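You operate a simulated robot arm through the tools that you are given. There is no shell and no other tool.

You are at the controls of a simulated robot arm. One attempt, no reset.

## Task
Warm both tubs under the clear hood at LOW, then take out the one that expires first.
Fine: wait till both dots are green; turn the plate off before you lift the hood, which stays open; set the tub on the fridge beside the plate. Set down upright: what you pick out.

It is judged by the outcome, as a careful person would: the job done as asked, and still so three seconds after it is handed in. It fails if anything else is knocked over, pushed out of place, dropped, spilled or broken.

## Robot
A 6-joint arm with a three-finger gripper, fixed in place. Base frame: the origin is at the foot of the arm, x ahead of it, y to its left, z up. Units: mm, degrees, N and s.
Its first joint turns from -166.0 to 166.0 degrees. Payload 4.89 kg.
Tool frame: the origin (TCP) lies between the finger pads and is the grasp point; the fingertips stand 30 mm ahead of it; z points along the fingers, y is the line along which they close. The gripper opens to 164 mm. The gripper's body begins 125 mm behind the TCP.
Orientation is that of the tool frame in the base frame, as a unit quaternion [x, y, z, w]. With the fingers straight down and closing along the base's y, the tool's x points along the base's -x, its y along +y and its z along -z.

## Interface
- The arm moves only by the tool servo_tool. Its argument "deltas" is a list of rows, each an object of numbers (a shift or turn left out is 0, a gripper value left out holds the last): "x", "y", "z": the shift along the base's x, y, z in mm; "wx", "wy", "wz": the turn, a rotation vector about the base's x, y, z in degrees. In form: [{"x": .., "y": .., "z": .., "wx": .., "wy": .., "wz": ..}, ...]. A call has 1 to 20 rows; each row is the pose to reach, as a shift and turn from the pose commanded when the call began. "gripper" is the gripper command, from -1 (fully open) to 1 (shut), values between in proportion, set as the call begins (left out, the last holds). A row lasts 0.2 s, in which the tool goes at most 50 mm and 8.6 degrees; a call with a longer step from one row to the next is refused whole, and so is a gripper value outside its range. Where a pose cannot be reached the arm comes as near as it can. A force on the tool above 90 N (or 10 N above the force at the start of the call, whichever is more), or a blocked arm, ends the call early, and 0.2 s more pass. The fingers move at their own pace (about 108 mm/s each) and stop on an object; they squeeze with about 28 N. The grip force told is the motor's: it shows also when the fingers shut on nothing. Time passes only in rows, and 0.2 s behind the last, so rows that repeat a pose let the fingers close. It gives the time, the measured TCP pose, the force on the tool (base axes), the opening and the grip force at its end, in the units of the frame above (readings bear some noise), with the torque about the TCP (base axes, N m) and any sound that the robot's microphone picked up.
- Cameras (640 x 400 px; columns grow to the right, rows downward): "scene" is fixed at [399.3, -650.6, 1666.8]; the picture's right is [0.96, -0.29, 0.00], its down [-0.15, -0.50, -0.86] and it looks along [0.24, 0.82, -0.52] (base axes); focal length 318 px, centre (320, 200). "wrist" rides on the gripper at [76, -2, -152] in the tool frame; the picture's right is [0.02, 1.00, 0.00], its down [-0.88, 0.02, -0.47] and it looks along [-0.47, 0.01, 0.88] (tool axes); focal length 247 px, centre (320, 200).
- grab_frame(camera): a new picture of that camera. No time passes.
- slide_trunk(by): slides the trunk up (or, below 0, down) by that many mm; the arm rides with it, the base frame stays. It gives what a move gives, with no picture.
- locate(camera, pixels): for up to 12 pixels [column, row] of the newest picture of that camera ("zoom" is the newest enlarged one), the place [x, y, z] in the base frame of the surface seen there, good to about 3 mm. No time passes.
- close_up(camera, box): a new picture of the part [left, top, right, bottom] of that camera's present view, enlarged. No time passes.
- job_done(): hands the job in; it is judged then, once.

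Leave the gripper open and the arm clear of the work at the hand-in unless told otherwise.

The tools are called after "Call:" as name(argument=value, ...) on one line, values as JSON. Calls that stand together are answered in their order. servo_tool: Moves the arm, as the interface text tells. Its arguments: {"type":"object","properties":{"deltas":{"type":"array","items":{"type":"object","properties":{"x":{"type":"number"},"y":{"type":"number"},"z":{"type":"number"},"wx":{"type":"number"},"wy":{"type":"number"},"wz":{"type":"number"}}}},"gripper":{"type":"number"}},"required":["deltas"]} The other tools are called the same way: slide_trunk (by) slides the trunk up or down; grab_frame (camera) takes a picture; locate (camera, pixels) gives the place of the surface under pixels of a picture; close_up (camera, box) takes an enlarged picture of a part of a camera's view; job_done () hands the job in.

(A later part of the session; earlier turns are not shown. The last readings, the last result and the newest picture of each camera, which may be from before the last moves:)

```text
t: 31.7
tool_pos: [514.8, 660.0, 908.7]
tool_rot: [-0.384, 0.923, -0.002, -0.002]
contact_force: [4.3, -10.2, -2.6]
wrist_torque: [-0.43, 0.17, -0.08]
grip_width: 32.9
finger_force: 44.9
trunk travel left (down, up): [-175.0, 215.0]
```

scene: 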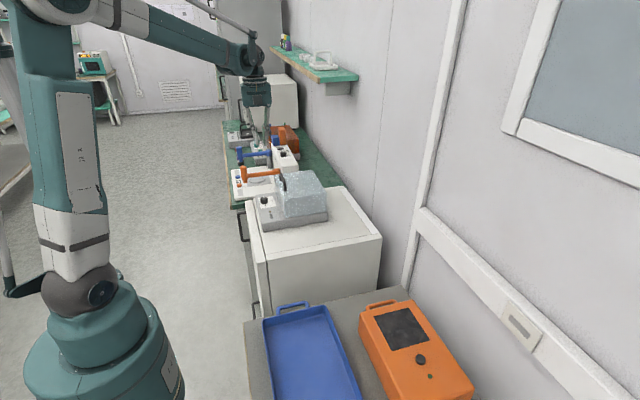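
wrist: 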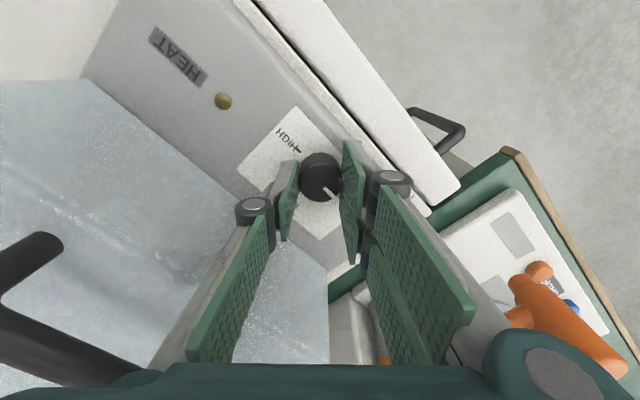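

The side load dropped to about 11 N. One more small nudge, then I turn the knob clockwise from above toward LOW (−90° about z), first by 45°.

Call:
servo_tool(deltas=[{"x": 0.4, "y": -1.0}, {"x": 0.4, "y": -1.0}])

Call:
servo_tool(deltas=[{"wz": -5}, {"wz": -10}, {"wz": -15}, {"wz": -20}, {"wz": -25}, {"wz": -30}, {"wz": -35}, {"wz": -40}, {"wz": -45}, {"wz": -45}])

Call:
grab_frame(camera="wrist")

```text
t: 32.3
tool_pos: [514.1, 661.0, 909.6]
tool_rot: [-0.384, 0.923, -0.002, -0.002]
contact_force: [2.8, 8.6, 0.2]
wrist_torque: [0.08, 0.3, -0.05]
grip_width: 32.6
finger_force: 45.1
trunk travel left (down, up): [-175.0, 215.0]
```

```text
t: 34.5
tool_pos: [514.7, 659.7, 908.9]
tool_rot: [-0.001, 1.0, -0.001, -0.002]
contact_force: [-1.9, 20.7, 3.8]
wrist_torque: [0.58, 0.07, 0.01]
grip_width: 32.9
finger_force: 45.1
trunk travel left (down, up): [-175.0, 215.0]
```

```text
taken
```

wrist: 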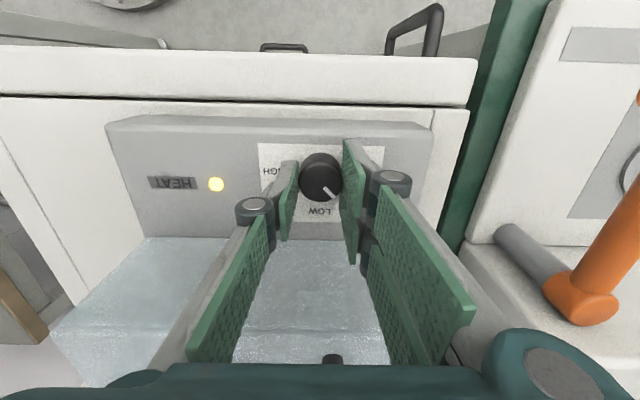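

The knob turns with the gripper and the HEAT lamp is lit. Side load is +20 N in y, so I shift +1.5 mm while turning the remaining 45° to LOW.

Call:
servo_tool(deltas=[{"y": 0.8}, {"x": 0.2, "y": 1.2, "wz": -5}, {"x": 0.2, "y": 1.2, "wz": -10}, {"x": 0.2, "y": 1.2, "wz": -15}, {"x": 0.2, "y": 1.2, "wz": -20}, {"x": 0.2, "y": 1.2, "wz": -25}, {"x": 0.2, "y": 1.2, "wz": -30}, {"x": 0.2, "y": 1.2, "wz": -35}, {"x": 0.2, "y": 1.2, "wz": -40}, {"x": 0.2, "y": 1.2, "wz": -45}, {"x": 0.2, "y": 1.2, "wz": -45}])

Call:
grab_frame(camera="wrist")

Call:
close_up(camera="wrist", box=[260, 120, 380, 220])

```text
t: 36.9
tool_pos: [513.9, 658.2, 909.7]
tool_rot: [0.381, 0.925, 0.001, -0.003]
contact_force: [-15.4, -27.3, -20.7]
wrist_torque: [-0.8, 0.29, 0.01]
grip_width: 32.9
finger_force: 44.8
trunk travel left (down, up): [-175.0, 215.0]
```

```text
taken
```

wrist: 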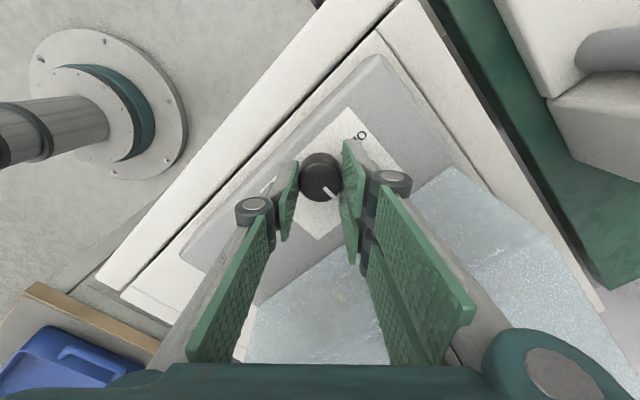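

```text
4.00 times, centred on (320, 170) of wrist
```

zoom: 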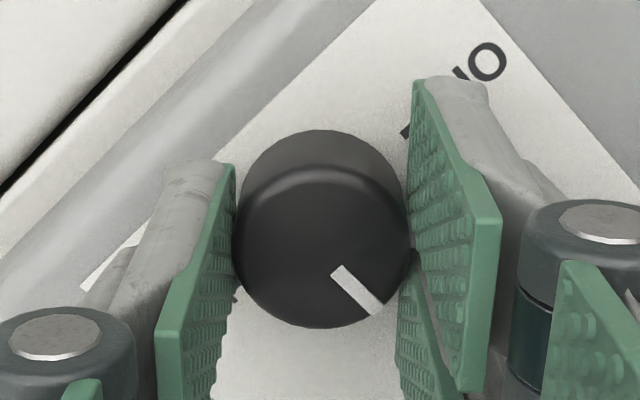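

The knob has turned the full 90°. Now I release it by opening to about 70 mm and rise straight up to check the pointer.

Call:
servo_tool(deltas=[{"z": 0}, {"z": 0}, {"z": 0}], gripper=0.15)

Call:
servo_tool(deltas=[{"z": 20}, {"z": 45}, {"z": 80}, {"z": 110}, {"z": 110}])

Call:
grab_frame(camera="wrist")

Call:
close_up(camera="scene", box=[240, 160, 340, 230])

```text
t: 37.7
tool_pos: [514.1, 661.0, 908.9]
tool_rot: [0.381, 0.925, 0.0, -0.003]
contact_force: [-0.8, 0.1, -0.9]
wrist_torque: [0.0, -0.02, 0.01]
grip_width: 69.5
finger_force: 0.0
trunk travel left (down, up): [-175.0, 215.0]
```

```text
t: 38.9
tool_pos: [514.1, 658.3, 1019.5]
tool_rot: [0.382, 0.924, 0.001, -0.002]
contact_force: [-0.3, -0.4, 0.4]
wrist_torque: [0.03, -0.01, 0.01]
grip_width: 69.7
finger_force: 0.0
trunk travel left (down, up): [-175.0, 215.0]
```

```text
taken
```

wrist: 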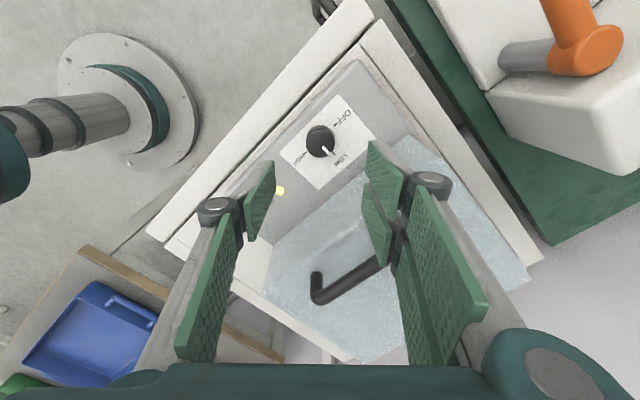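

```text
5.71 times, centred on (290, 195) of scene
```

zoom: 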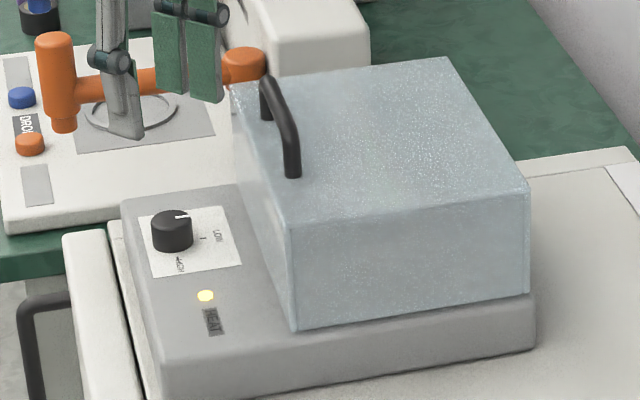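

The HEAT lamp is on. I'll enlarge the knob to verify the pointer against LOW.

Call:
close_up(camera="wrist", box=[270, 95, 390, 195])

Call:
locate(camera="zoom", pixels=[[320, 190], [335, 195], [352, 218], [362, 232], [300, 180]])

```text
4.00 times, centred on (330, 145) of wrist
```

zoom: 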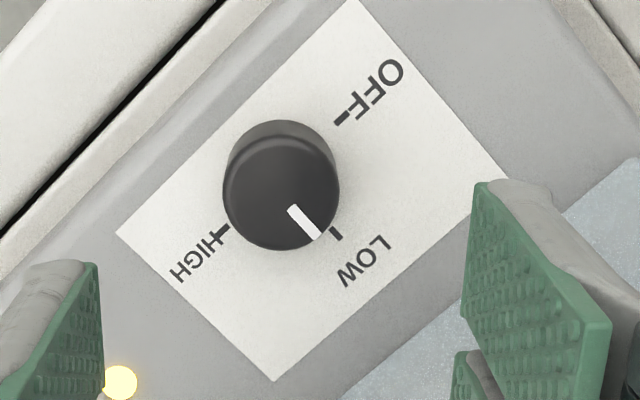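

```text
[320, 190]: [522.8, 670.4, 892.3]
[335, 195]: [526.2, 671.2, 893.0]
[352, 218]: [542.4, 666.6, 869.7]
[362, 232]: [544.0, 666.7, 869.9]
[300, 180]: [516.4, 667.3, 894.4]
```

I'll measure the pointer's two ends to get its exact angle.

Call:
locate(camera="zoom", pixels=[[291, 209], [296, 214], [302, 222], [308, 230], [313, 236], [336, 235], [341, 119], [225, 230]])

Call:
grab_frame(camera="scene")

Call:
close_up(camera="scene", box=[285, 165, 335, 215])

```text
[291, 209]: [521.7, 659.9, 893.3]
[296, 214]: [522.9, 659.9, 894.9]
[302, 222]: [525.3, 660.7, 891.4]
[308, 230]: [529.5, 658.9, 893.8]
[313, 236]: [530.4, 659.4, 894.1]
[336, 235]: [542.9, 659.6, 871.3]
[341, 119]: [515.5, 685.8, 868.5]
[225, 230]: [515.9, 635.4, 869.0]
```

```text
taken
```

scene: 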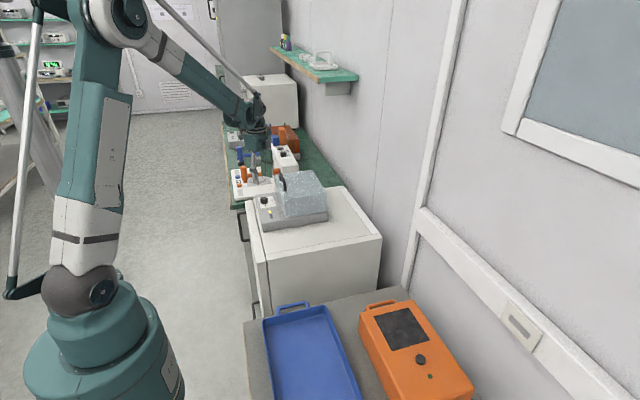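

```text
8.00 times, centred on (310, 190) of scene
```

zoom: 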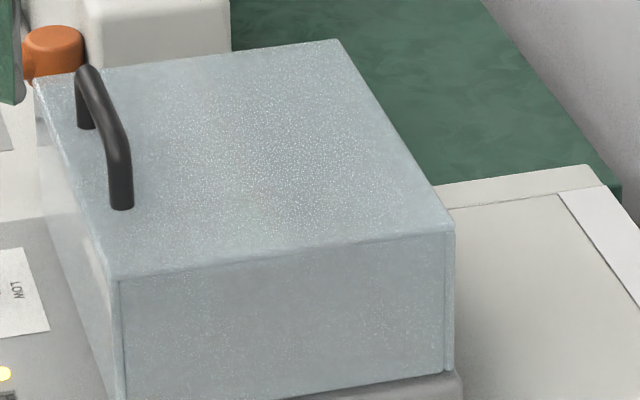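

The pointer lies exactly along +x at LOW (y≈659.7 along its length) and the lamp is lit. The plate hasn't moved. Next I rise above the hood and look down through it at the dots, with the tool turned back to 0° and the fingers fully open for the view.

Call:
servo_tool(deltas=[{"z": 30}, {"z": 60, "wz": 6}, {"x": 8, "y": -6, "z": 80, "wz": 12}, {"x": 16, "y": -12, "z": 95, "wz": 18}, {"x": 24, "y": -18, "z": 110, "wz": 24}, {"x": 32, "y": -25, "z": 120, "wz": 30}, {"x": 39, "y": -32, "z": 130, "wz": 38}, {"x": 46, "y": -38, "z": 130, "wz": 45}, {"x": 46, "y": -38, "z": 130, "wz": 45}])

Call:
servo_tool(deltas=[{"z": 0}, {"z": 0}, {"z": 0}], gripper=-1)

Call:
grab_frame(camera="wrist")

```text
t: 40.9
tool_pos: [561.0, 623.0, 1148.1]
tool_rot: [-0.003, 1.0, -0.001, -0.003]
contact_force: [0.1, -0.3, -0.2]
wrist_torque: [-0.04, 0.01, -0.01]
grip_width: 69.6
finger_force: 0.0
trunk travel left (down, up): [-175.0, 215.0]
```

```text
t: 41.7
tool_pos: [561.1, 622.2, 1147.8]
tool_rot: [-0.002, 1.0, -0.001, -0.003]
contact_force: [0.1, 0.4, 0.7]
wrist_torque: [-0.02, 0.0, -0.03]
grip_width: 164.2
finger_force: 0.0
trunk travel left (down, up): [-175.0, 215.0]
```

```text
taken
```

wrist: 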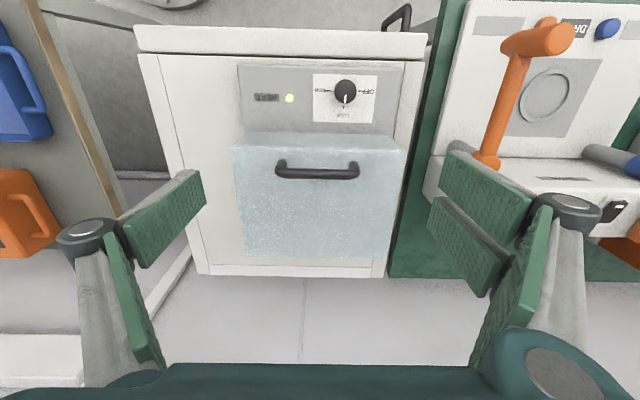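

Viewed from above, the hood's top looks cloudy. I'll enlarge it to see whether the dots show through.

Call:
close_up(camera="wrist", box=[225, 125, 415, 265])

Call:
close_up(camera="wrist", box=[270, 170, 370, 250])

```text
2.86 times, centred on (320, 195) of wrist
```

zoom: 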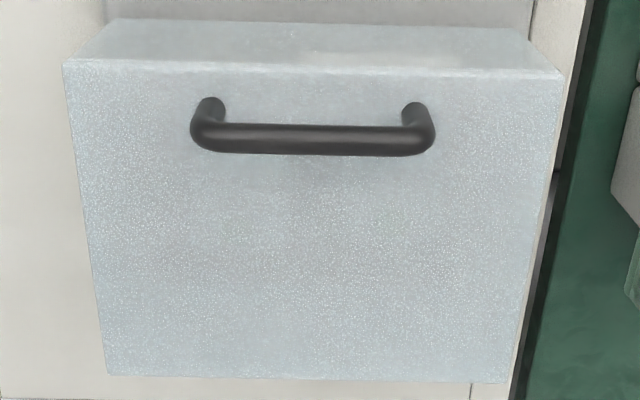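

```text
5.00 times, centred on (320, 210) of wrist
```

zoom: 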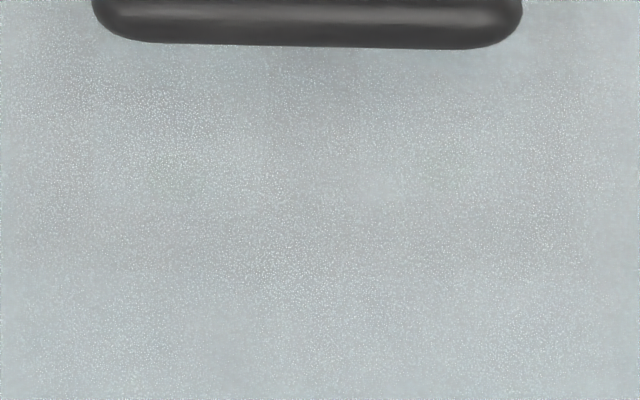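

The dots aren't discernible at this slant. I'll go to a near-vertical view right over the tubs, tilting the tool so the camera looks straight down, with the camera around (680, 620, 1260).

Call:
servo_tool(deltas=[{"x": 14, "z": 0, "wy": 3.5}, {"x": 28, "z": -5, "wy": 7}, {"x": 42, "z": -12, "wy": 10.5}, {"x": 56, "z": -20, "wy": 14}, {"x": 70, "z": -28, "wy": 17.5}, {"x": 85, "z": -36, "wy": 21}, {"x": 100, "z": -45, "wy": 24.5}, {"x": 115, "z": -55, "wy": 28}, {"x": 115, "z": -55, "wy": 28}])

Call:
grab_frame(camera="wrist")

Call:
close_up(camera="wrist", box=[240, 120, 400, 280])

```text
t: 43.7
tool_pos: [674.9, 622.2, 1092.5]
tool_rot: [-0.002, 0.97, -0.001, -0.245]
contact_force: [1.1, 1.4, 0.0]
wrist_torque: [-0.03, 0.13, 0.01]
grip_width: 164.1
finger_force: 0.1
trunk travel left (down, up): [-175.0, 215.0]
```

```text
taken
```

wrist: 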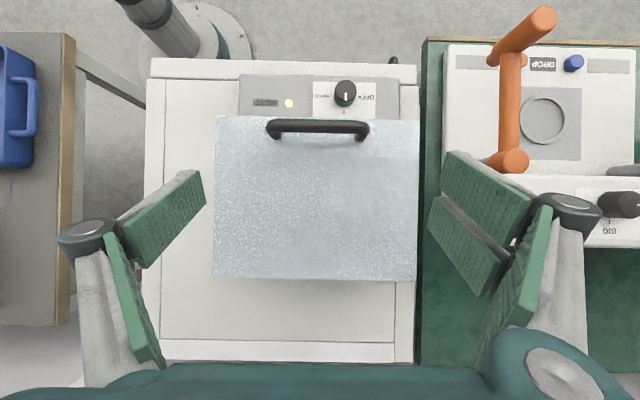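

```text
2.50 times, centred on (320, 200) of wrist
```

zoom: 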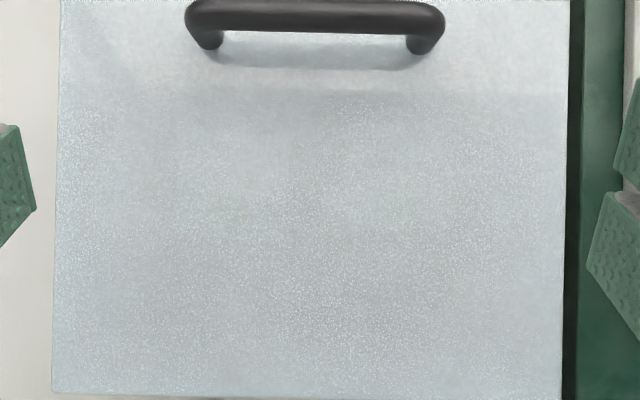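

Nothing is obvious yet. I'll zoom right in on where the two dots should be, near wrist pixels (357,202) and (287,202).

Call:
close_up(camera="wrist", box=[335, 180, 385, 225])

Call:
close_up(camera="wrist", box=[262, 180, 312, 225])

Call:
close_up(camera="scene", box=[280, 165, 335, 220])

```text
8.89 times, centred on (360, 202) of wrist
```

zoom: 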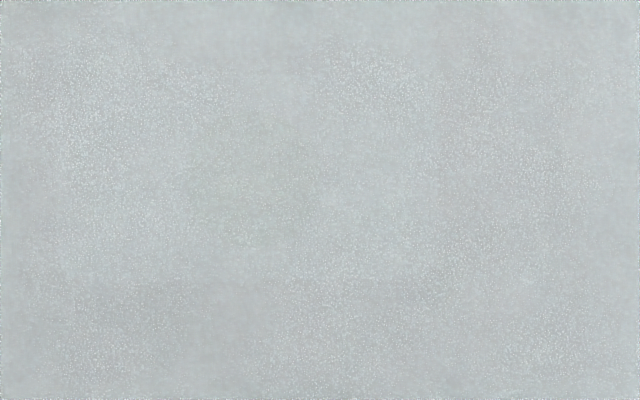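

```text
8.89 times, centred on (287, 202) of wrist
```

zoom: 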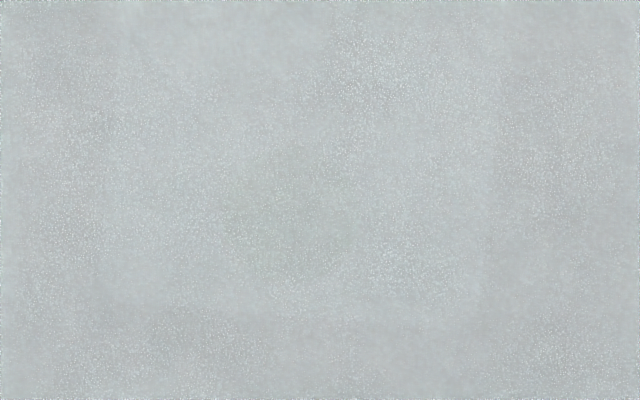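

```text
7.27 times, centred on (308, 192) of scene
```

zoom: 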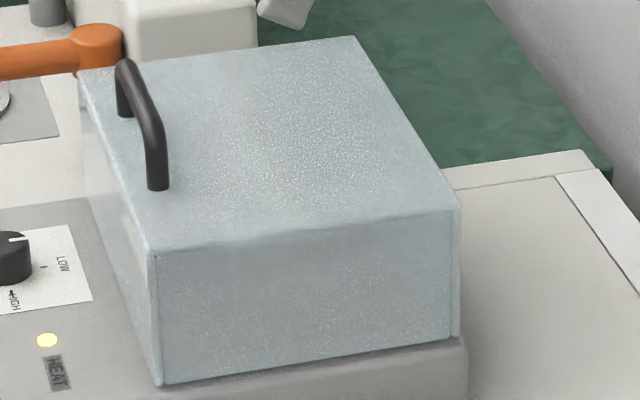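

The hood is quite hazy, with only very faint tints. I let 4 s pass at this viewpoint and look again.

Call:
servo_tool(deltas=[{"z": 0}, {"z": 0}, {"z": 0}, {"z": 0}, {"z": 0}, {"z": 0}, {"z": 0}, {"z": 0}, {"z": 0}, {"z": 0}, {"z": 0}, {"z": 0}, {"z": 0}, {"z": 0}, {"z": 0}, {"z": 0}, {"z": 0}, {"z": 0}, {"z": 0}, {"z": 0}])

Call:
close_up(camera="wrist", box=[250, 155, 390, 245])

Call:
close_up(camera="scene", box=[250, 150, 350, 220])

```text
t: 47.9
tool_pos: [674.5, 622.7, 1092.1]
tool_rot: [-0.002, 0.969, 0.0, -0.245]
contact_force: [0.0, -0.5, 0.2]
wrist_torque: [0.03, 0.01, 0.01]
grip_width: 164.0
finger_force: 0.2
trunk travel left (down, up): [-175.0, 215.0]
```

```text
4.44 times, centred on (320, 200) of wrist
```

zoom: 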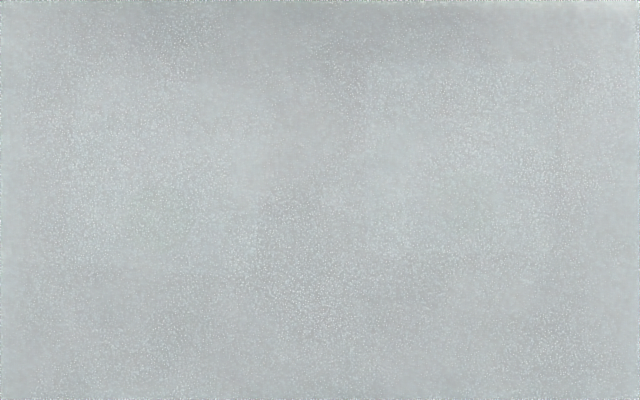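

```text
5.71 times, centred on (300, 185) of scene
```

zoom: 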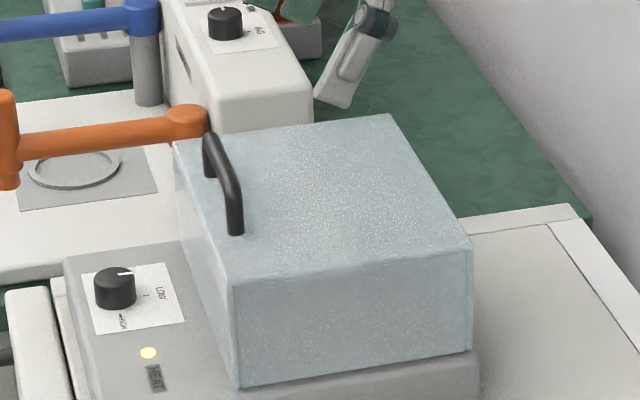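

I can make out two faint lighter squares (the lids), and no blue spots like the ones that showed through at t=11.5. I'll enlarge each lid again to judge the tint.

Call:
close_up(camera="wrist", box=[230, 130, 410, 270])

Call:
close_up(camera="wrist", box=[325, 170, 395, 225])

Call:
close_up(camera="wrist", box=[250, 170, 320, 225])

```text
2.86 times, centred on (320, 200) of wrist
```

zoom: 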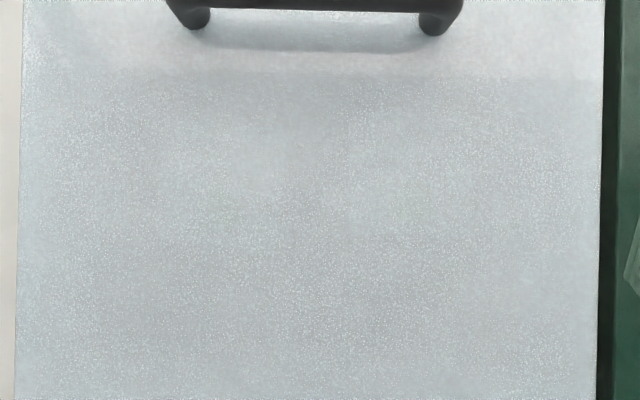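

```text
7.27 times, centred on (360, 198) of wrist
```

zoom: 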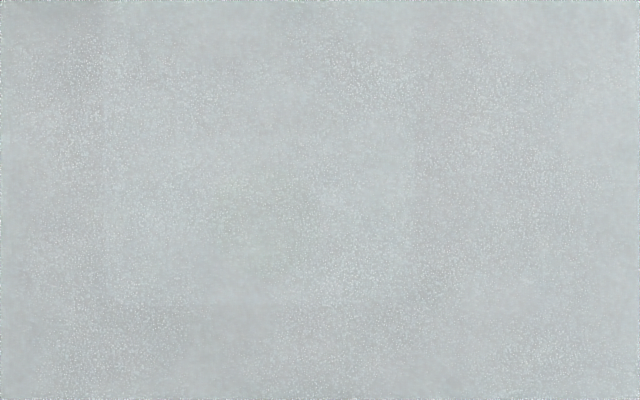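

```text
7.27 times, centred on (285, 198) of wrist
```

zoom: 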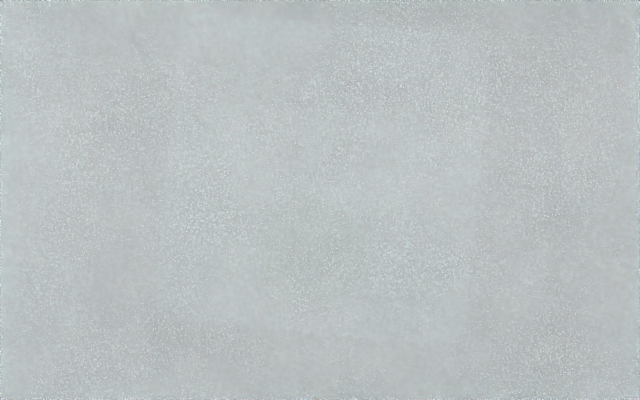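

The lid outlines show faintly, with slightly greenish patches where the dots should be, but I want certainty. I'll lower the camera about 70 mm, keeping the fingertips more than 15 mm above the hood, for a closer look.

Call:
servo_tool(deltas=[{"z": -15}, {"z": -30}, {"z": -45}, {"z": -60}, {"z": -70}, {"z": -70}])

Call:
grab_frame(camera="wrist")

Call:
close_up(camera="wrist", box=[230, 140, 410, 260])

```text
t: 49.3
tool_pos: [675.4, 624.2, 1024.2]
tool_rot: [-0.002, 0.97, -0.001, -0.244]
contact_force: [0.2, 0.0, 1.0]
wrist_torque: [0.0, 0.03, -0.01]
grip_width: 164.1
finger_force: 0.0
trunk travel left (down, up): [-175.0, 215.0]
```

```text
taken
```

wrist: 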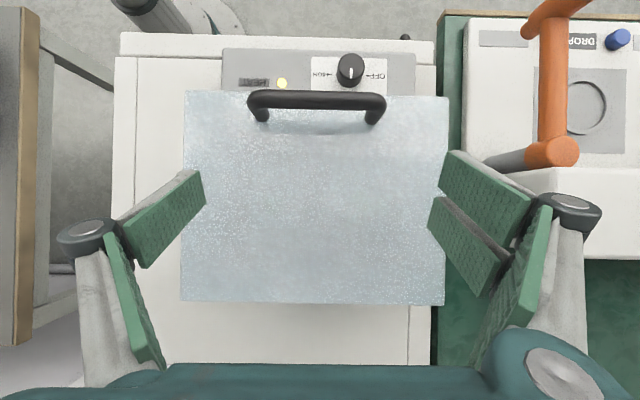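

```text
3.33 times, centred on (320, 200) of wrist
```

zoom: 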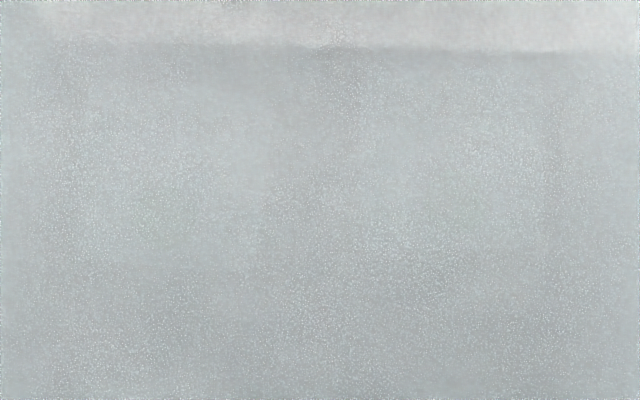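

I'll enlarge each dot position from here: about (365,203) for DEC and (276,203) for MAR.

Call:
close_up(camera="wrist", box=[330, 170, 400, 230])

Call:
close_up(camera="wrist", box=[241, 170, 311, 230])

```text
6.67 times, centred on (365, 200) of wrist
```

zoom: 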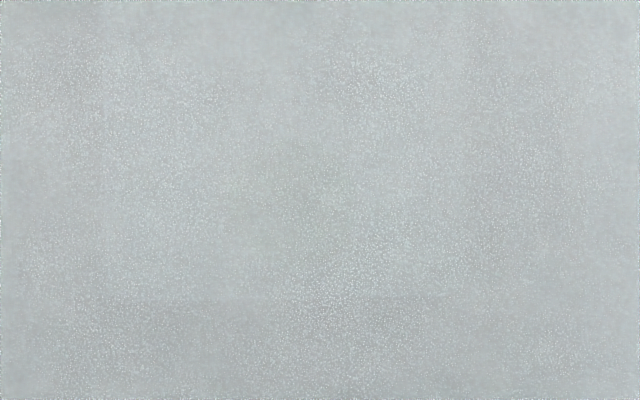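

```text
6.67 times, centred on (276, 200) of wrist
```

zoom: 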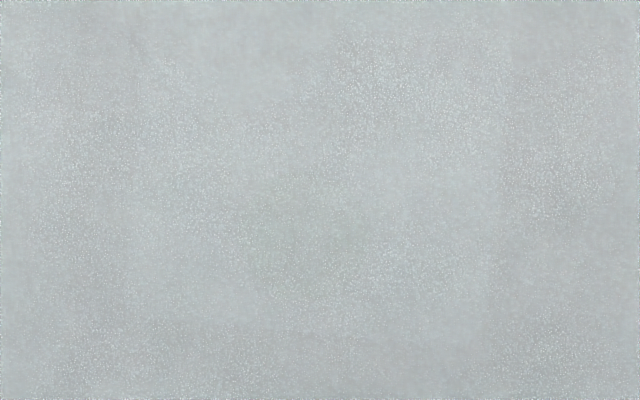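

Blue spots did show through this hood at t=11.5 (pixels (120,85) and (160,185), which match the dot positions), and none show now. I'll view from a 45° slant in front, which resembles that earlier view, and keep waiting there.

Call:
servo_tool(deltas=[{"z": 25}, {"x": -10, "z": 50, "wy": -5}, {"x": -25, "z": 65, "wy": -10}, {"x": -40, "z": 70, "wy": -16}, {"x": -55, "z": 70, "wy": -22}, {"x": -70, "z": 70, "wy": -28}, {"x": -85, "z": 65, "wy": -34}, {"x": -100, "z": 60, "wy": -40}, {"x": -115, "z": 55, "wy": -45}, {"x": -115, "z": 55, "wy": -45}])

Call:
grab_frame(camera="wrist")

Call:
close_up(camera="wrist", box=[230, 130, 410, 250])

```text
t: 51.5
tool_pos: [561.2, 623.1, 1080.3]
tool_rot: [-0.001, 0.989, -0.002, 0.146]
contact_force: [1.2, 0.5, 0.4]
wrist_torque: [0.0, -0.04, -0.01]
grip_width: 164.1
finger_force: 0.1
trunk travel left (down, up): [-175.0, 215.0]
```

```text
taken
```

wrist: 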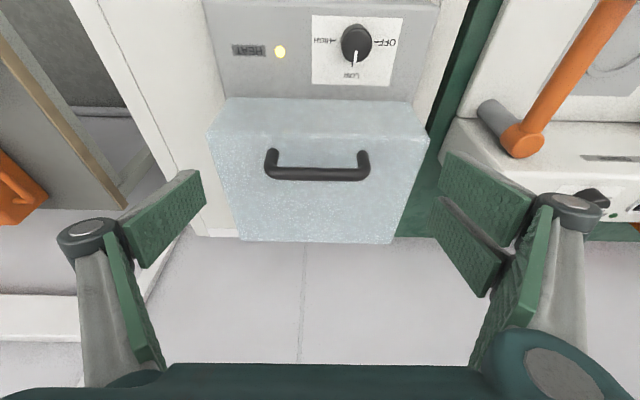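

```text
3.33 times, centred on (320, 190) of wrist
```

zoom: 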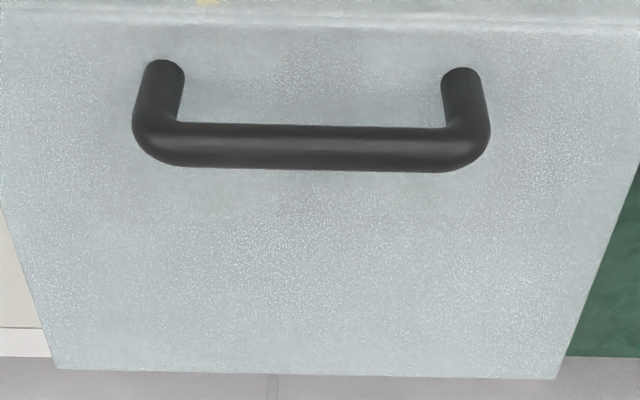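

I still can't see the dots from this angle. I let more time pass (about 8 s), then return to the overhead view to compare.

Call:
servo_tool(deltas=[{"z": 0}, {"z": 0}, {"z": 0}, {"z": 0}, {"z": 0}, {"z": 0}, {"z": 0}, {"z": 0}, {"z": 0}, {"z": 0}, {"z": 0}, {"z": 0}, {"z": 0}, {"z": 0}, {"z": 0}, {"z": 0}, {"z": 0}, {"z": 0}, {"z": 0}, {"z": 0}])

Call:
servo_tool(deltas=[{"z": 0}, {"z": 0}, {"z": 0}, {"z": 0}, {"z": 0}, {"z": 0}, {"z": 0}, {"z": 0}, {"z": 0}, {"z": 0}, {"z": 0}, {"z": 0}, {"z": 0}, {"z": 0}, {"z": 0}, {"z": 0}, {"z": 0}, {"z": 0}, {"z": 0}, {"z": 0}])

Call:
grab_frame(camera="wrist")

Call:
close_up(camera="scene", box=[260, 155, 340, 225])

```text
t: 55.7
tool_pos: [560.5, 622.0, 1079.3]
tool_rot: [-0.001, 0.989, -0.001, 0.145]
contact_force: [0.4, 1.4, 0.5]
wrist_torque: [-0.02, 0.01, -0.01]
grip_width: 164.1
finger_force: 0.0
trunk travel left (down, up): [-175.0, 215.0]
```

```text
t: 59.9
tool_pos: [561.9, 621.3, 1079.8]
tool_rot: [-0.002, 0.989, -0.001, 0.145]
contact_force: [-0.6, -0.2, 0.6]
wrist_torque: [0.04, -0.05, 0.0]
grip_width: 163.9
finger_force: 0.1
trunk travel left (down, up): [-175.0, 215.0]
```

```text
taken
```

wrist: 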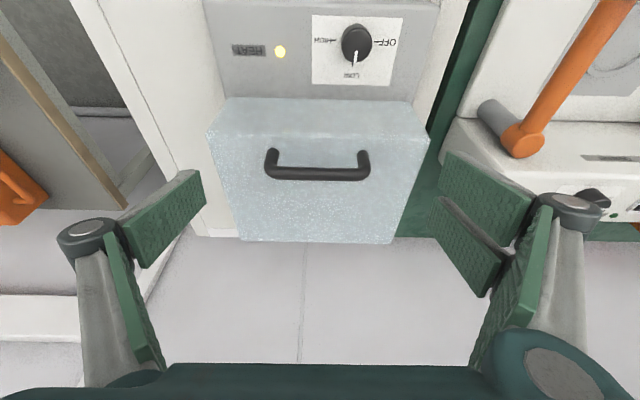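

```text
5.71 times, centred on (300, 190) of scene
```

zoom: 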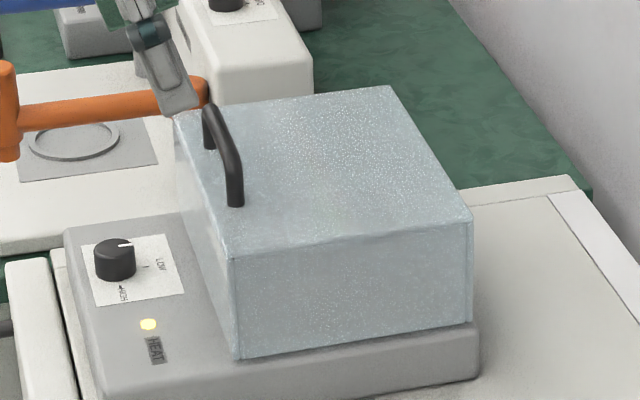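

There's a slight yellow-green tint at zoom (330,193), which matches the MAR dot's predicted scene pixel (302,192). I'll zoom the scene camera further there and on the DEC dot's position (297,183).

Call:
close_up(camera="scene", box=[284, 172, 316, 204])

Call:
close_up(camera="scene", box=[275, 165, 335, 215])

```text
12.50 times, centred on (300, 188) of scene
```

zoom: 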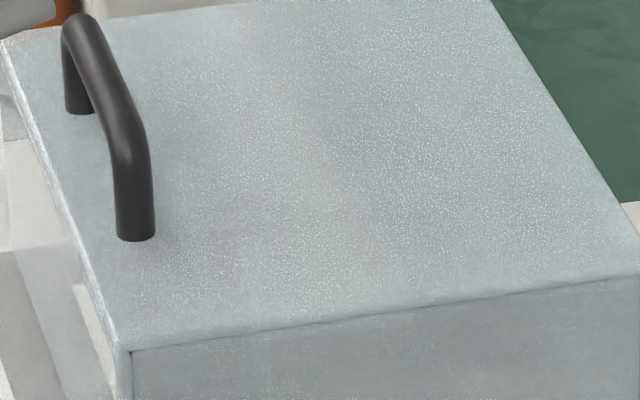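

```text
8.00 times, centred on (305, 190) of scene
```

zoom: 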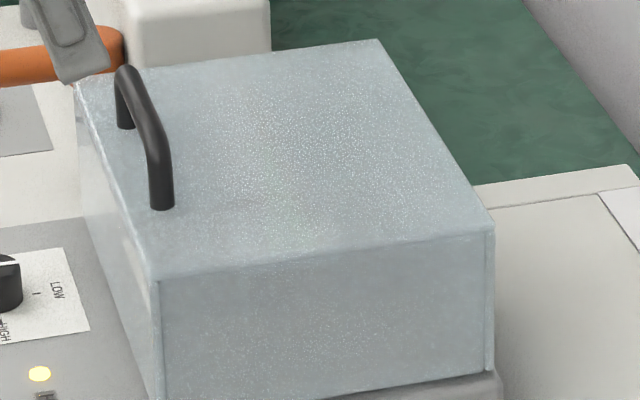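

The tints at both dot positions look greenish. To be surer, I'll view from the scene-camera side but much closer. First I untilt and rise, then turn the tool +90°.

Call:
servo_tool(deltas=[{"z": 20, "wy": 4}, {"z": 40, "wy": 8}, {"z": 60, "wy": 12.5}, {"z": 80, "wy": 17}, {"z": 80, "wy": 17}])

Call:
servo_tool(deltas=[{"x": 10, "y": -13, "wz": 7.5}, {"x": 20, "y": -26, "wz": 15}, {"x": 30, "y": -39, "wz": 22.5}, {"x": 40, "y": -52, "wz": 30}, {"x": 50, "y": -65, "wz": 37.5}, {"x": 60, "y": -78, "wz": 45}, {"x": 70, "y": -91, "wz": 52.5}, {"x": 80, "y": -104, "wz": 60}, {"x": 90, "y": -117, "wz": 67.5}, {"x": 100, "y": -130, "wz": 75}, {"x": 110, "y": -140, "wz": 82.5}, {"x": 120, "y": -150, "wz": 90}, {"x": 120, "y": -150, "wz": 90}])

Call:
grab_frame(camera="wrist")

```text
t: 61.1
tool_pos: [562.8, 622.2, 1160.5]
tool_rot: [-0.002, 1.0, -0.001, -0.004]
contact_force: [0.3, -0.5, 0.2]
wrist_torque: [-0.01, 0.02, 0.0]
grip_width: 164.3
finger_force: 0.0
trunk travel left (down, up): [-175.0, 215.0]
```

```text
t: 63.9
tool_pos: [681.7, 471.5, 1159.9]
tool_rot: [0.709, -0.705, 0.003, 0.001]
contact_force: [0.3, -0.1, 0.3]
wrist_torque: [0.01, 0.01, 0.01]
grip_width: 164.1
finger_force: 0.0
trunk travel left (down, up): [-175.0, 215.0]
```

```text
taken
```

wrist: 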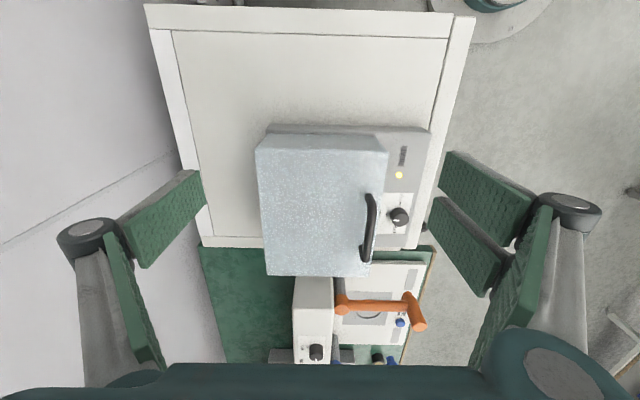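

Next I tilt 30° toward +y and come down, with the fingertips staying over 25 mm above the hood.

Call:
servo_tool(deltas=[{"y": 4, "z": -15, "wx": 4}, {"y": 8, "z": -30, "wx": 8}, {"y": 12, "z": -50, "wx": 12}, {"y": 16, "z": -70, "wx": 16}, {"y": 20, "z": -90, "wx": 20}, {"y": 24, "z": -105, "wx": 24}, {"y": 28, "z": -118, "wx": 28}, {"y": 30, "z": -125, "wx": 30}, {"y": 30, "z": -125, "wx": 30}])

Call:
grab_frame(camera="wrist")

Call:
close_up(camera="wrist", box=[230, 100, 410, 250])

```text
t: 65.9
tool_pos: [683.0, 503.2, 1033.8]
tool_rot: [0.685, -0.682, -0.181, -0.182]
contact_force: [-0.7, 0.0, -0.1]
wrist_torque: [-0.03, 0.02, 0.01]
grip_width: 164.2
finger_force: 0.0
trunk travel left (down, up): [-175.0, 215.0]
```

```text
taken
```

wrist: 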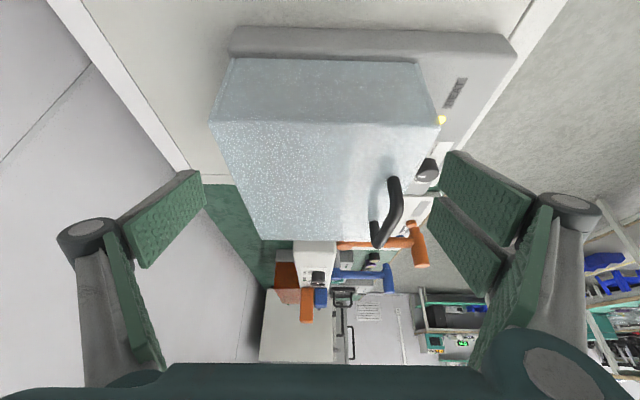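

```text
2.67 times, centred on (320, 175) of wrist
```

zoom: 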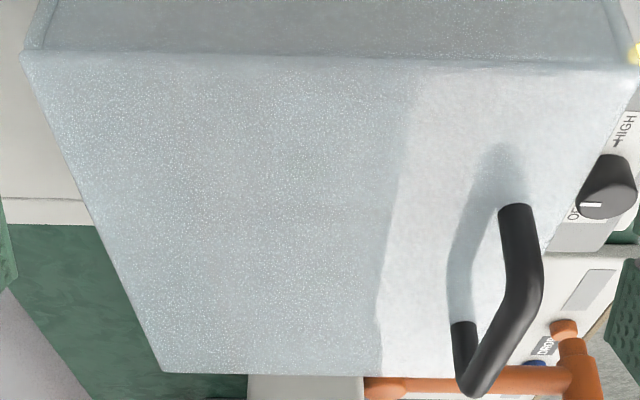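

I'll zoom in on the predicted dot spots here: MAR near (320,163) and DEC near (320,204).

Call:
close_up(camera="wrist", box=[290, 140, 350, 180])

Call:
close_up(camera="wrist", box=[290, 182, 350, 222])

Call:
close_up(camera="wrist", box=[260, 130, 380, 230])

```text
10.00 times, centred on (320, 160) of wrist
```

zoom: 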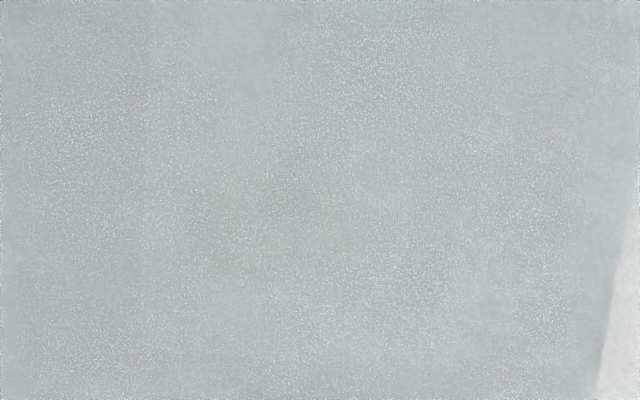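

```text
10.00 times, centred on (320, 202) of wrist
```

zoom: 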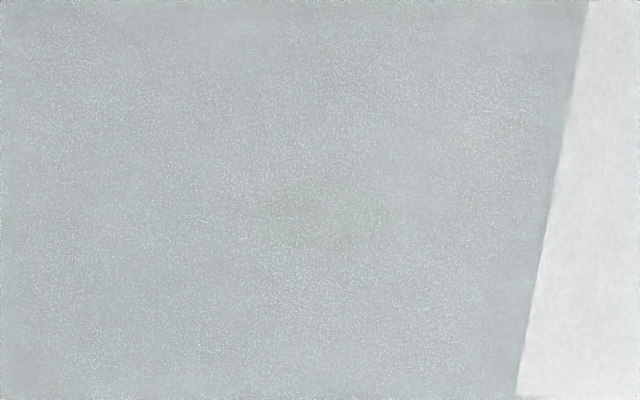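

```text
4.00 times, centred on (320, 180) of wrist
```

zoom: 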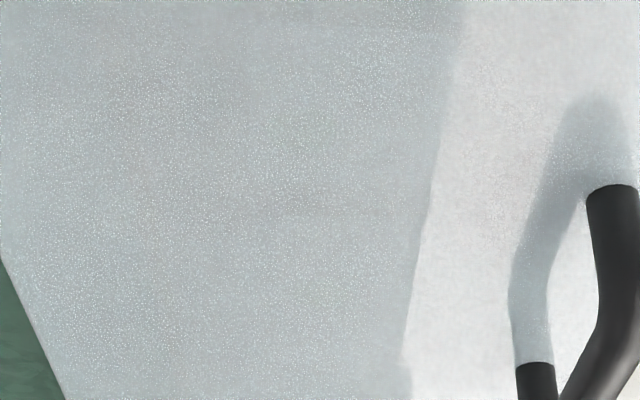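

Both dot positions now show a greenish patch against the bluish haze (MAR clearly around zoom (270,210), DEC at (310,220)), and no blue. I read both as green after about 30 s of heating. Next I go back to the knob: untilt and rise, then turn to −45° with the fingers at 70 mm.

Call:
servo_tool(deltas=[{"z": 20, "wx": -4}, {"y": -5, "z": 40, "wx": -8}, {"y": -10, "z": 60, "wx": -13}, {"y": -15, "z": 85, "wx": -18}, {"y": -20, "z": 105, "wx": -24}, {"y": -25, "z": 125, "wx": -30}, {"y": -25, "z": 125, "wx": -30}])

Call:
servo_tool(deltas=[{"x": -10, "y": 10, "wz": -8}, {"x": -20, "y": 20, "wz": -16}, {"x": -30, "y": 32, "wz": -24}, {"x": -40, "y": 44, "wz": -32}, {"x": -50, "y": 56, "wz": -40}, {"x": -60, "y": 68, "wz": -48}, {"x": -70, "y": 80, "wz": -56}, {"x": -80, "y": 92, "wz": -64}, {"x": -90, "y": 104, "wz": -72}, {"x": -100, "y": 116, "wz": -80}, {"x": -110, "y": 128, "wz": -88}, {"x": -120, "y": 140, "wz": -96}, {"x": -130, "y": 150, "wz": -104}, {"x": -140, "y": 160, "wz": -112}, {"x": -150, "y": 168, "wz": -120}, {"x": -160, "y": 175, "wz": -128}, {"x": -168, "y": 181, "wz": -135}, {"x": -168, "y": 181, "wz": -135}], gripper=0.15)

Call:
grab_frame(camera="wrist")

```text
t: 67.5
tool_pos: [683.4, 477.1, 1158.8]
tool_rot: [0.708, -0.706, 0.004, 0.002]
contact_force: [0.4, 0.2, 0.3]
wrist_torque: [0.0, -0.04, 0.0]
grip_width: 164.0
finger_force: 0.1
trunk travel left (down, up): [-175.0, 215.0]
```

```text
t: 71.3
tool_pos: [512.2, 660.0, 1159.9]
tool_rot: [0.382, 0.924, 0.0, -0.003]
contact_force: [0.0, 0.1, 0.7]
wrist_torque: [0.02, 0.01, 0.01]
grip_width: 69.7
finger_force: 0.1
trunk travel left (down, up): [-175.0, 215.0]
```

```text
taken
```

wrist: 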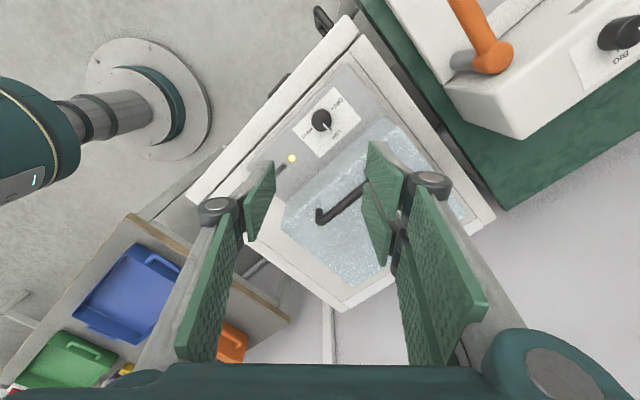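

The lamp is still on and the pointer is at LOW. One more enlarged look at the hood from this new angle before I switch it off.

Call:
close_up(camera="wrist", box=[280, 110, 420, 280])

Call:
close_up(camera="scene", box=[280, 168, 330, 208])

```text
2.35 times, centred on (350, 195) of wrist
```

zoom: 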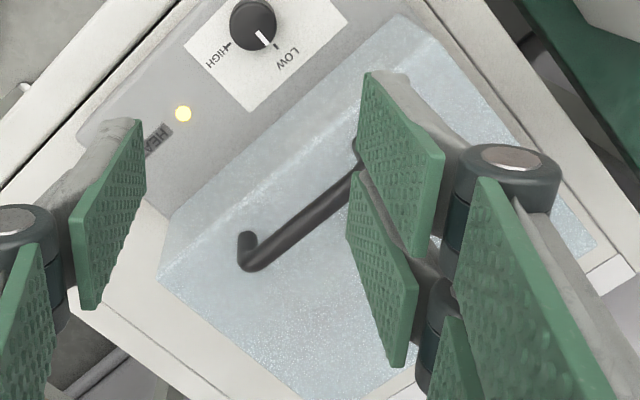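

```text
10.00 times, centred on (305, 188) of scene
```

zoom: 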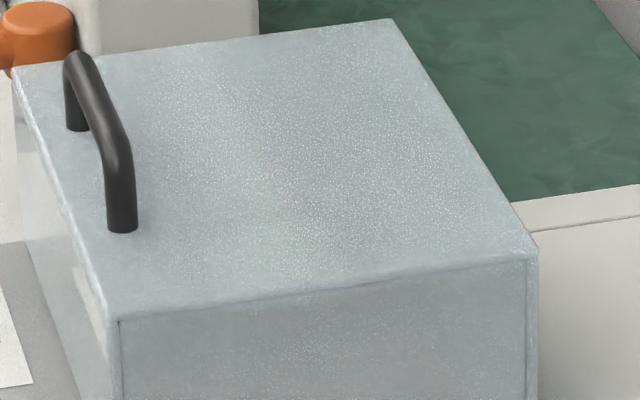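

MAR's spot at zoom (287,246) looks green. I'll zoom in on DEC's spot at scene (297,183) to be sure.

Call:
close_up(camera="scene", box=[288, 174, 308, 194])

Call:
close_up(camera="scene", box=[292, 184, 312, 204])

```text
16.00 times, centred on (298, 184) of scene
```

zoom: 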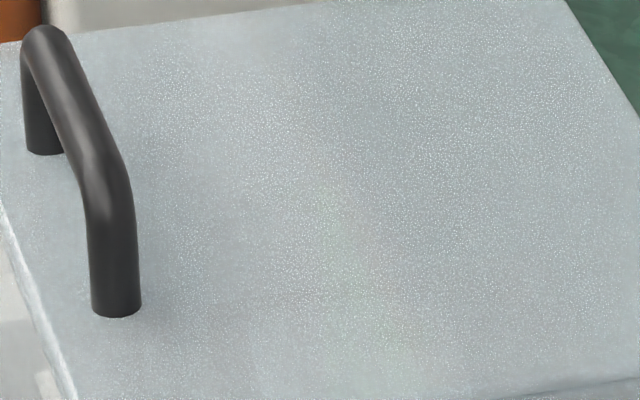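

```text
16.00 times, centred on (302, 194) of scene
```

zoom: 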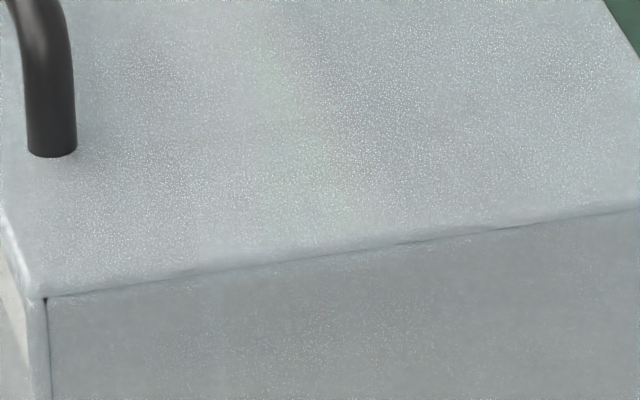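

Two separate greenish spots show in both zooms: DEC at about (299,186) and MAR at about (304,193). Both dots are green. Now I switch the plate off, starting by descending over the knob to z≈960.

Call:
servo_tool(deltas=[{"x": 1, "z": -40}, {"x": 1.5, "z": -80}, {"x": 2, "z": -120}, {"x": 2, "z": -160}, {"x": 2, "z": -195}, {"x": 2, "z": -195}])

Call:
grab_frame(camera="wrist")

```text
t: 72.7
tool_pos: [517.0, 660.1, 964.0]
tool_rot: [0.381, 0.925, 0.001, -0.003]
contact_force: [-0.1, 0.5, -0.2]
wrist_torque: [-0.07, 0.01, -0.04]
grip_width: 69.5
finger_force: 0.2
trunk travel left (down, up): [-175.0, 215.0]
```

```text
taken
```

wrist: 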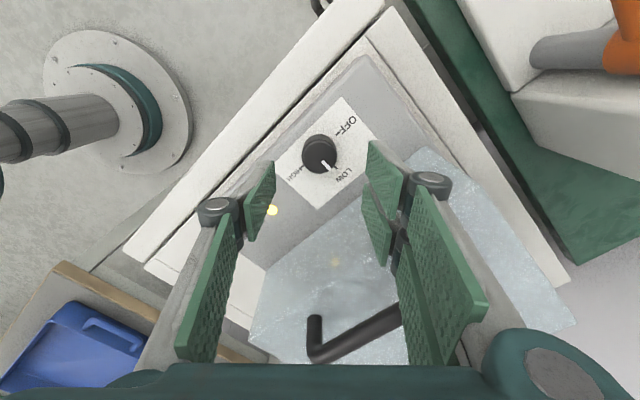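

Aligned. I descend the last 56 mm around the knob.

Call:
servo_tool(deltas=[{"x": -1, "z": -15}, {"x": -2, "z": -30}, {"x": -3, "z": -45}, {"x": -3.5, "z": -55.5}, {"x": -3.5, "z": -55.5}])

```text
t: 73.9
tool_pos: [511.3, 658.2, 910.3]
tool_rot: [0.382, 0.924, 0.0, -0.003]
contact_force: [0.4, 0.5, -0.2]
wrist_torque: [0.01, 0.01, -0.01]
grip_width: 69.7
finger_force: 0.1
trunk travel left (down, up): [-175.0, 215.0]
```

I correct by about (+2.5, +1.5) mm to centre on the knob at (514, 660).

Call:
servo_tool(deltas=[{"x": 2.5, "y": 1.5, "z": -1}, {"x": 2.5, "y": 1.5, "z": -1}, {"x": 2.5, "y": 1.5, "z": -1}])

Call:
close_up(camera="wrist", box=[240, 110, 410, 230])

```text
t: 74.7
tool_pos: [514.1, 660.4, 908.7]
tool_rot: [0.381, 0.924, 0.0, -0.003]
contact_force: [0.2, 0.9, -0.8]
wrist_torque: [0.0, -0.04, 0.03]
grip_width: 69.5
finger_force: 0.1
trunk travel left (down, up): [-175.0, 215.0]
```

```text
3.33 times, centred on (325, 170) of wrist
```

zoom: 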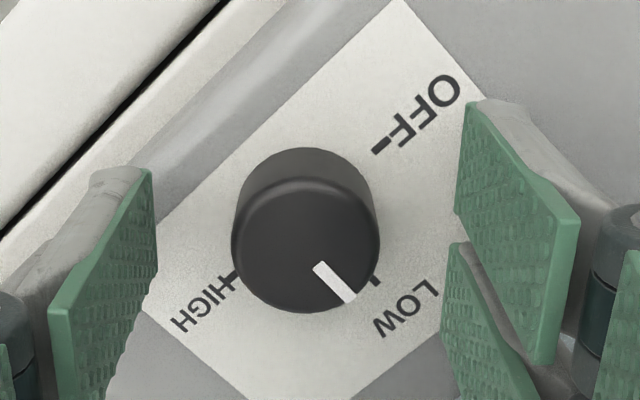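

Centred. I close on the knob, then turn +90° (counter-clockwise from above) back to OFF, with the first 45° now.

Call:
servo_tool(deltas=[{"z": 0}, {"z": 0}, {"z": 0}, {"z": 0}], gripper=1)

Call:
servo_tool(deltas=[{"wz": 5}, {"wz": 10}, {"wz": 15}, {"wz": 20}, {"wz": 25}, {"wz": 30}, {"wz": 35}, {"wz": 40}, {"wz": 45}, {"wz": 45}])

```text
t: 75.7
tool_pos: [514.8, 660.8, 908.1]
tool_rot: [0.381, 0.925, 0.001, -0.003]
contact_force: [2.7, 3.6, 0.1]
wrist_torque: [0.07, -0.18, 0.03]
grip_width: 32.9
finger_force: 44.5
trunk travel left (down, up): [-175.0, 215.0]
```

```text
t: 77.9
tool_pos: [513.5, 659.5, 908.4]
tool_rot: [-0.003, 1.0, 0.0, -0.003]
contact_force: [1.1, 15.8, 16.7]
wrist_torque: [0.52, 0.35, -0.01]
grip_width: 33.1
finger_force: 45.1
trunk travel left (down, up): [-175.0, 215.0]
```

Halfway, with moderate load. I turn the remaining 45° to OFF with a slight relief shift.

Call:
servo_tool(deltas=[{"y": 0.8, "z": 0.5}, {"y": 0.8, "z": 0.5, "wz": 5}, {"y": 0.8, "z": 0.5, "wz": 10}, {"y": 0.8, "z": 0.5, "wz": 15}, {"y": 0.8, "z": 0.5, "wz": 20}, {"y": 0.8, "z": 0.5, "wz": 25}, {"y": 0.8, "z": 0.5, "wz": 30}, {"y": 0.8, "z": 0.5, "wz": 35}, {"y": 0.8, "z": 0.5, "wz": 40}, {"y": 0.8, "z": 0.5, "wz": 45}, {"y": 0.8, "z": 0.5, "wz": 45}])

Call:
grab_frame(camera="wrist")

Call:
close_up(camera="scene", box=[240, 160, 320, 220])

```text
t: 80.3
tool_pos: [514.8, 659.0, 908.5]
tool_rot: [-0.383, 0.924, -0.002, -0.002]
contact_force: [-1.0, -31.8, -13.8]
wrist_torque: [-1.0, 0.33, -0.06]
grip_width: 33.0
finger_force: 45.3
trunk travel left (down, up): [-175.0, 215.0]
```

```text
taken
```

wrist: 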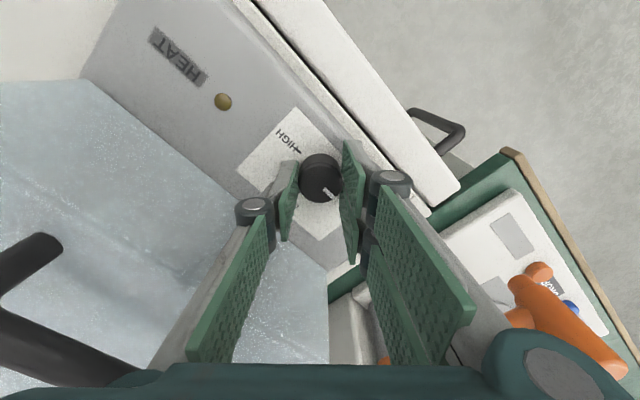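

```text
6.67 times, centred on (280, 190) of scene
```

zoom: 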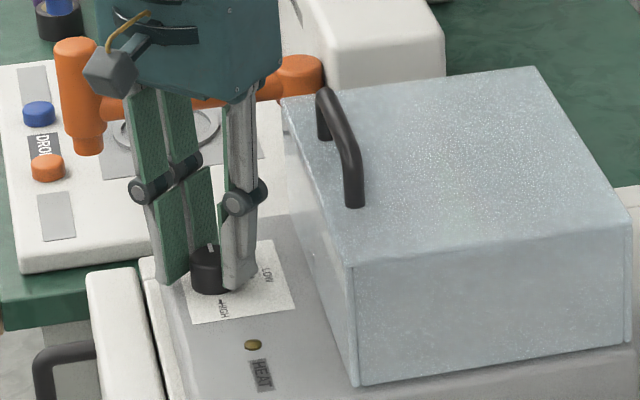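

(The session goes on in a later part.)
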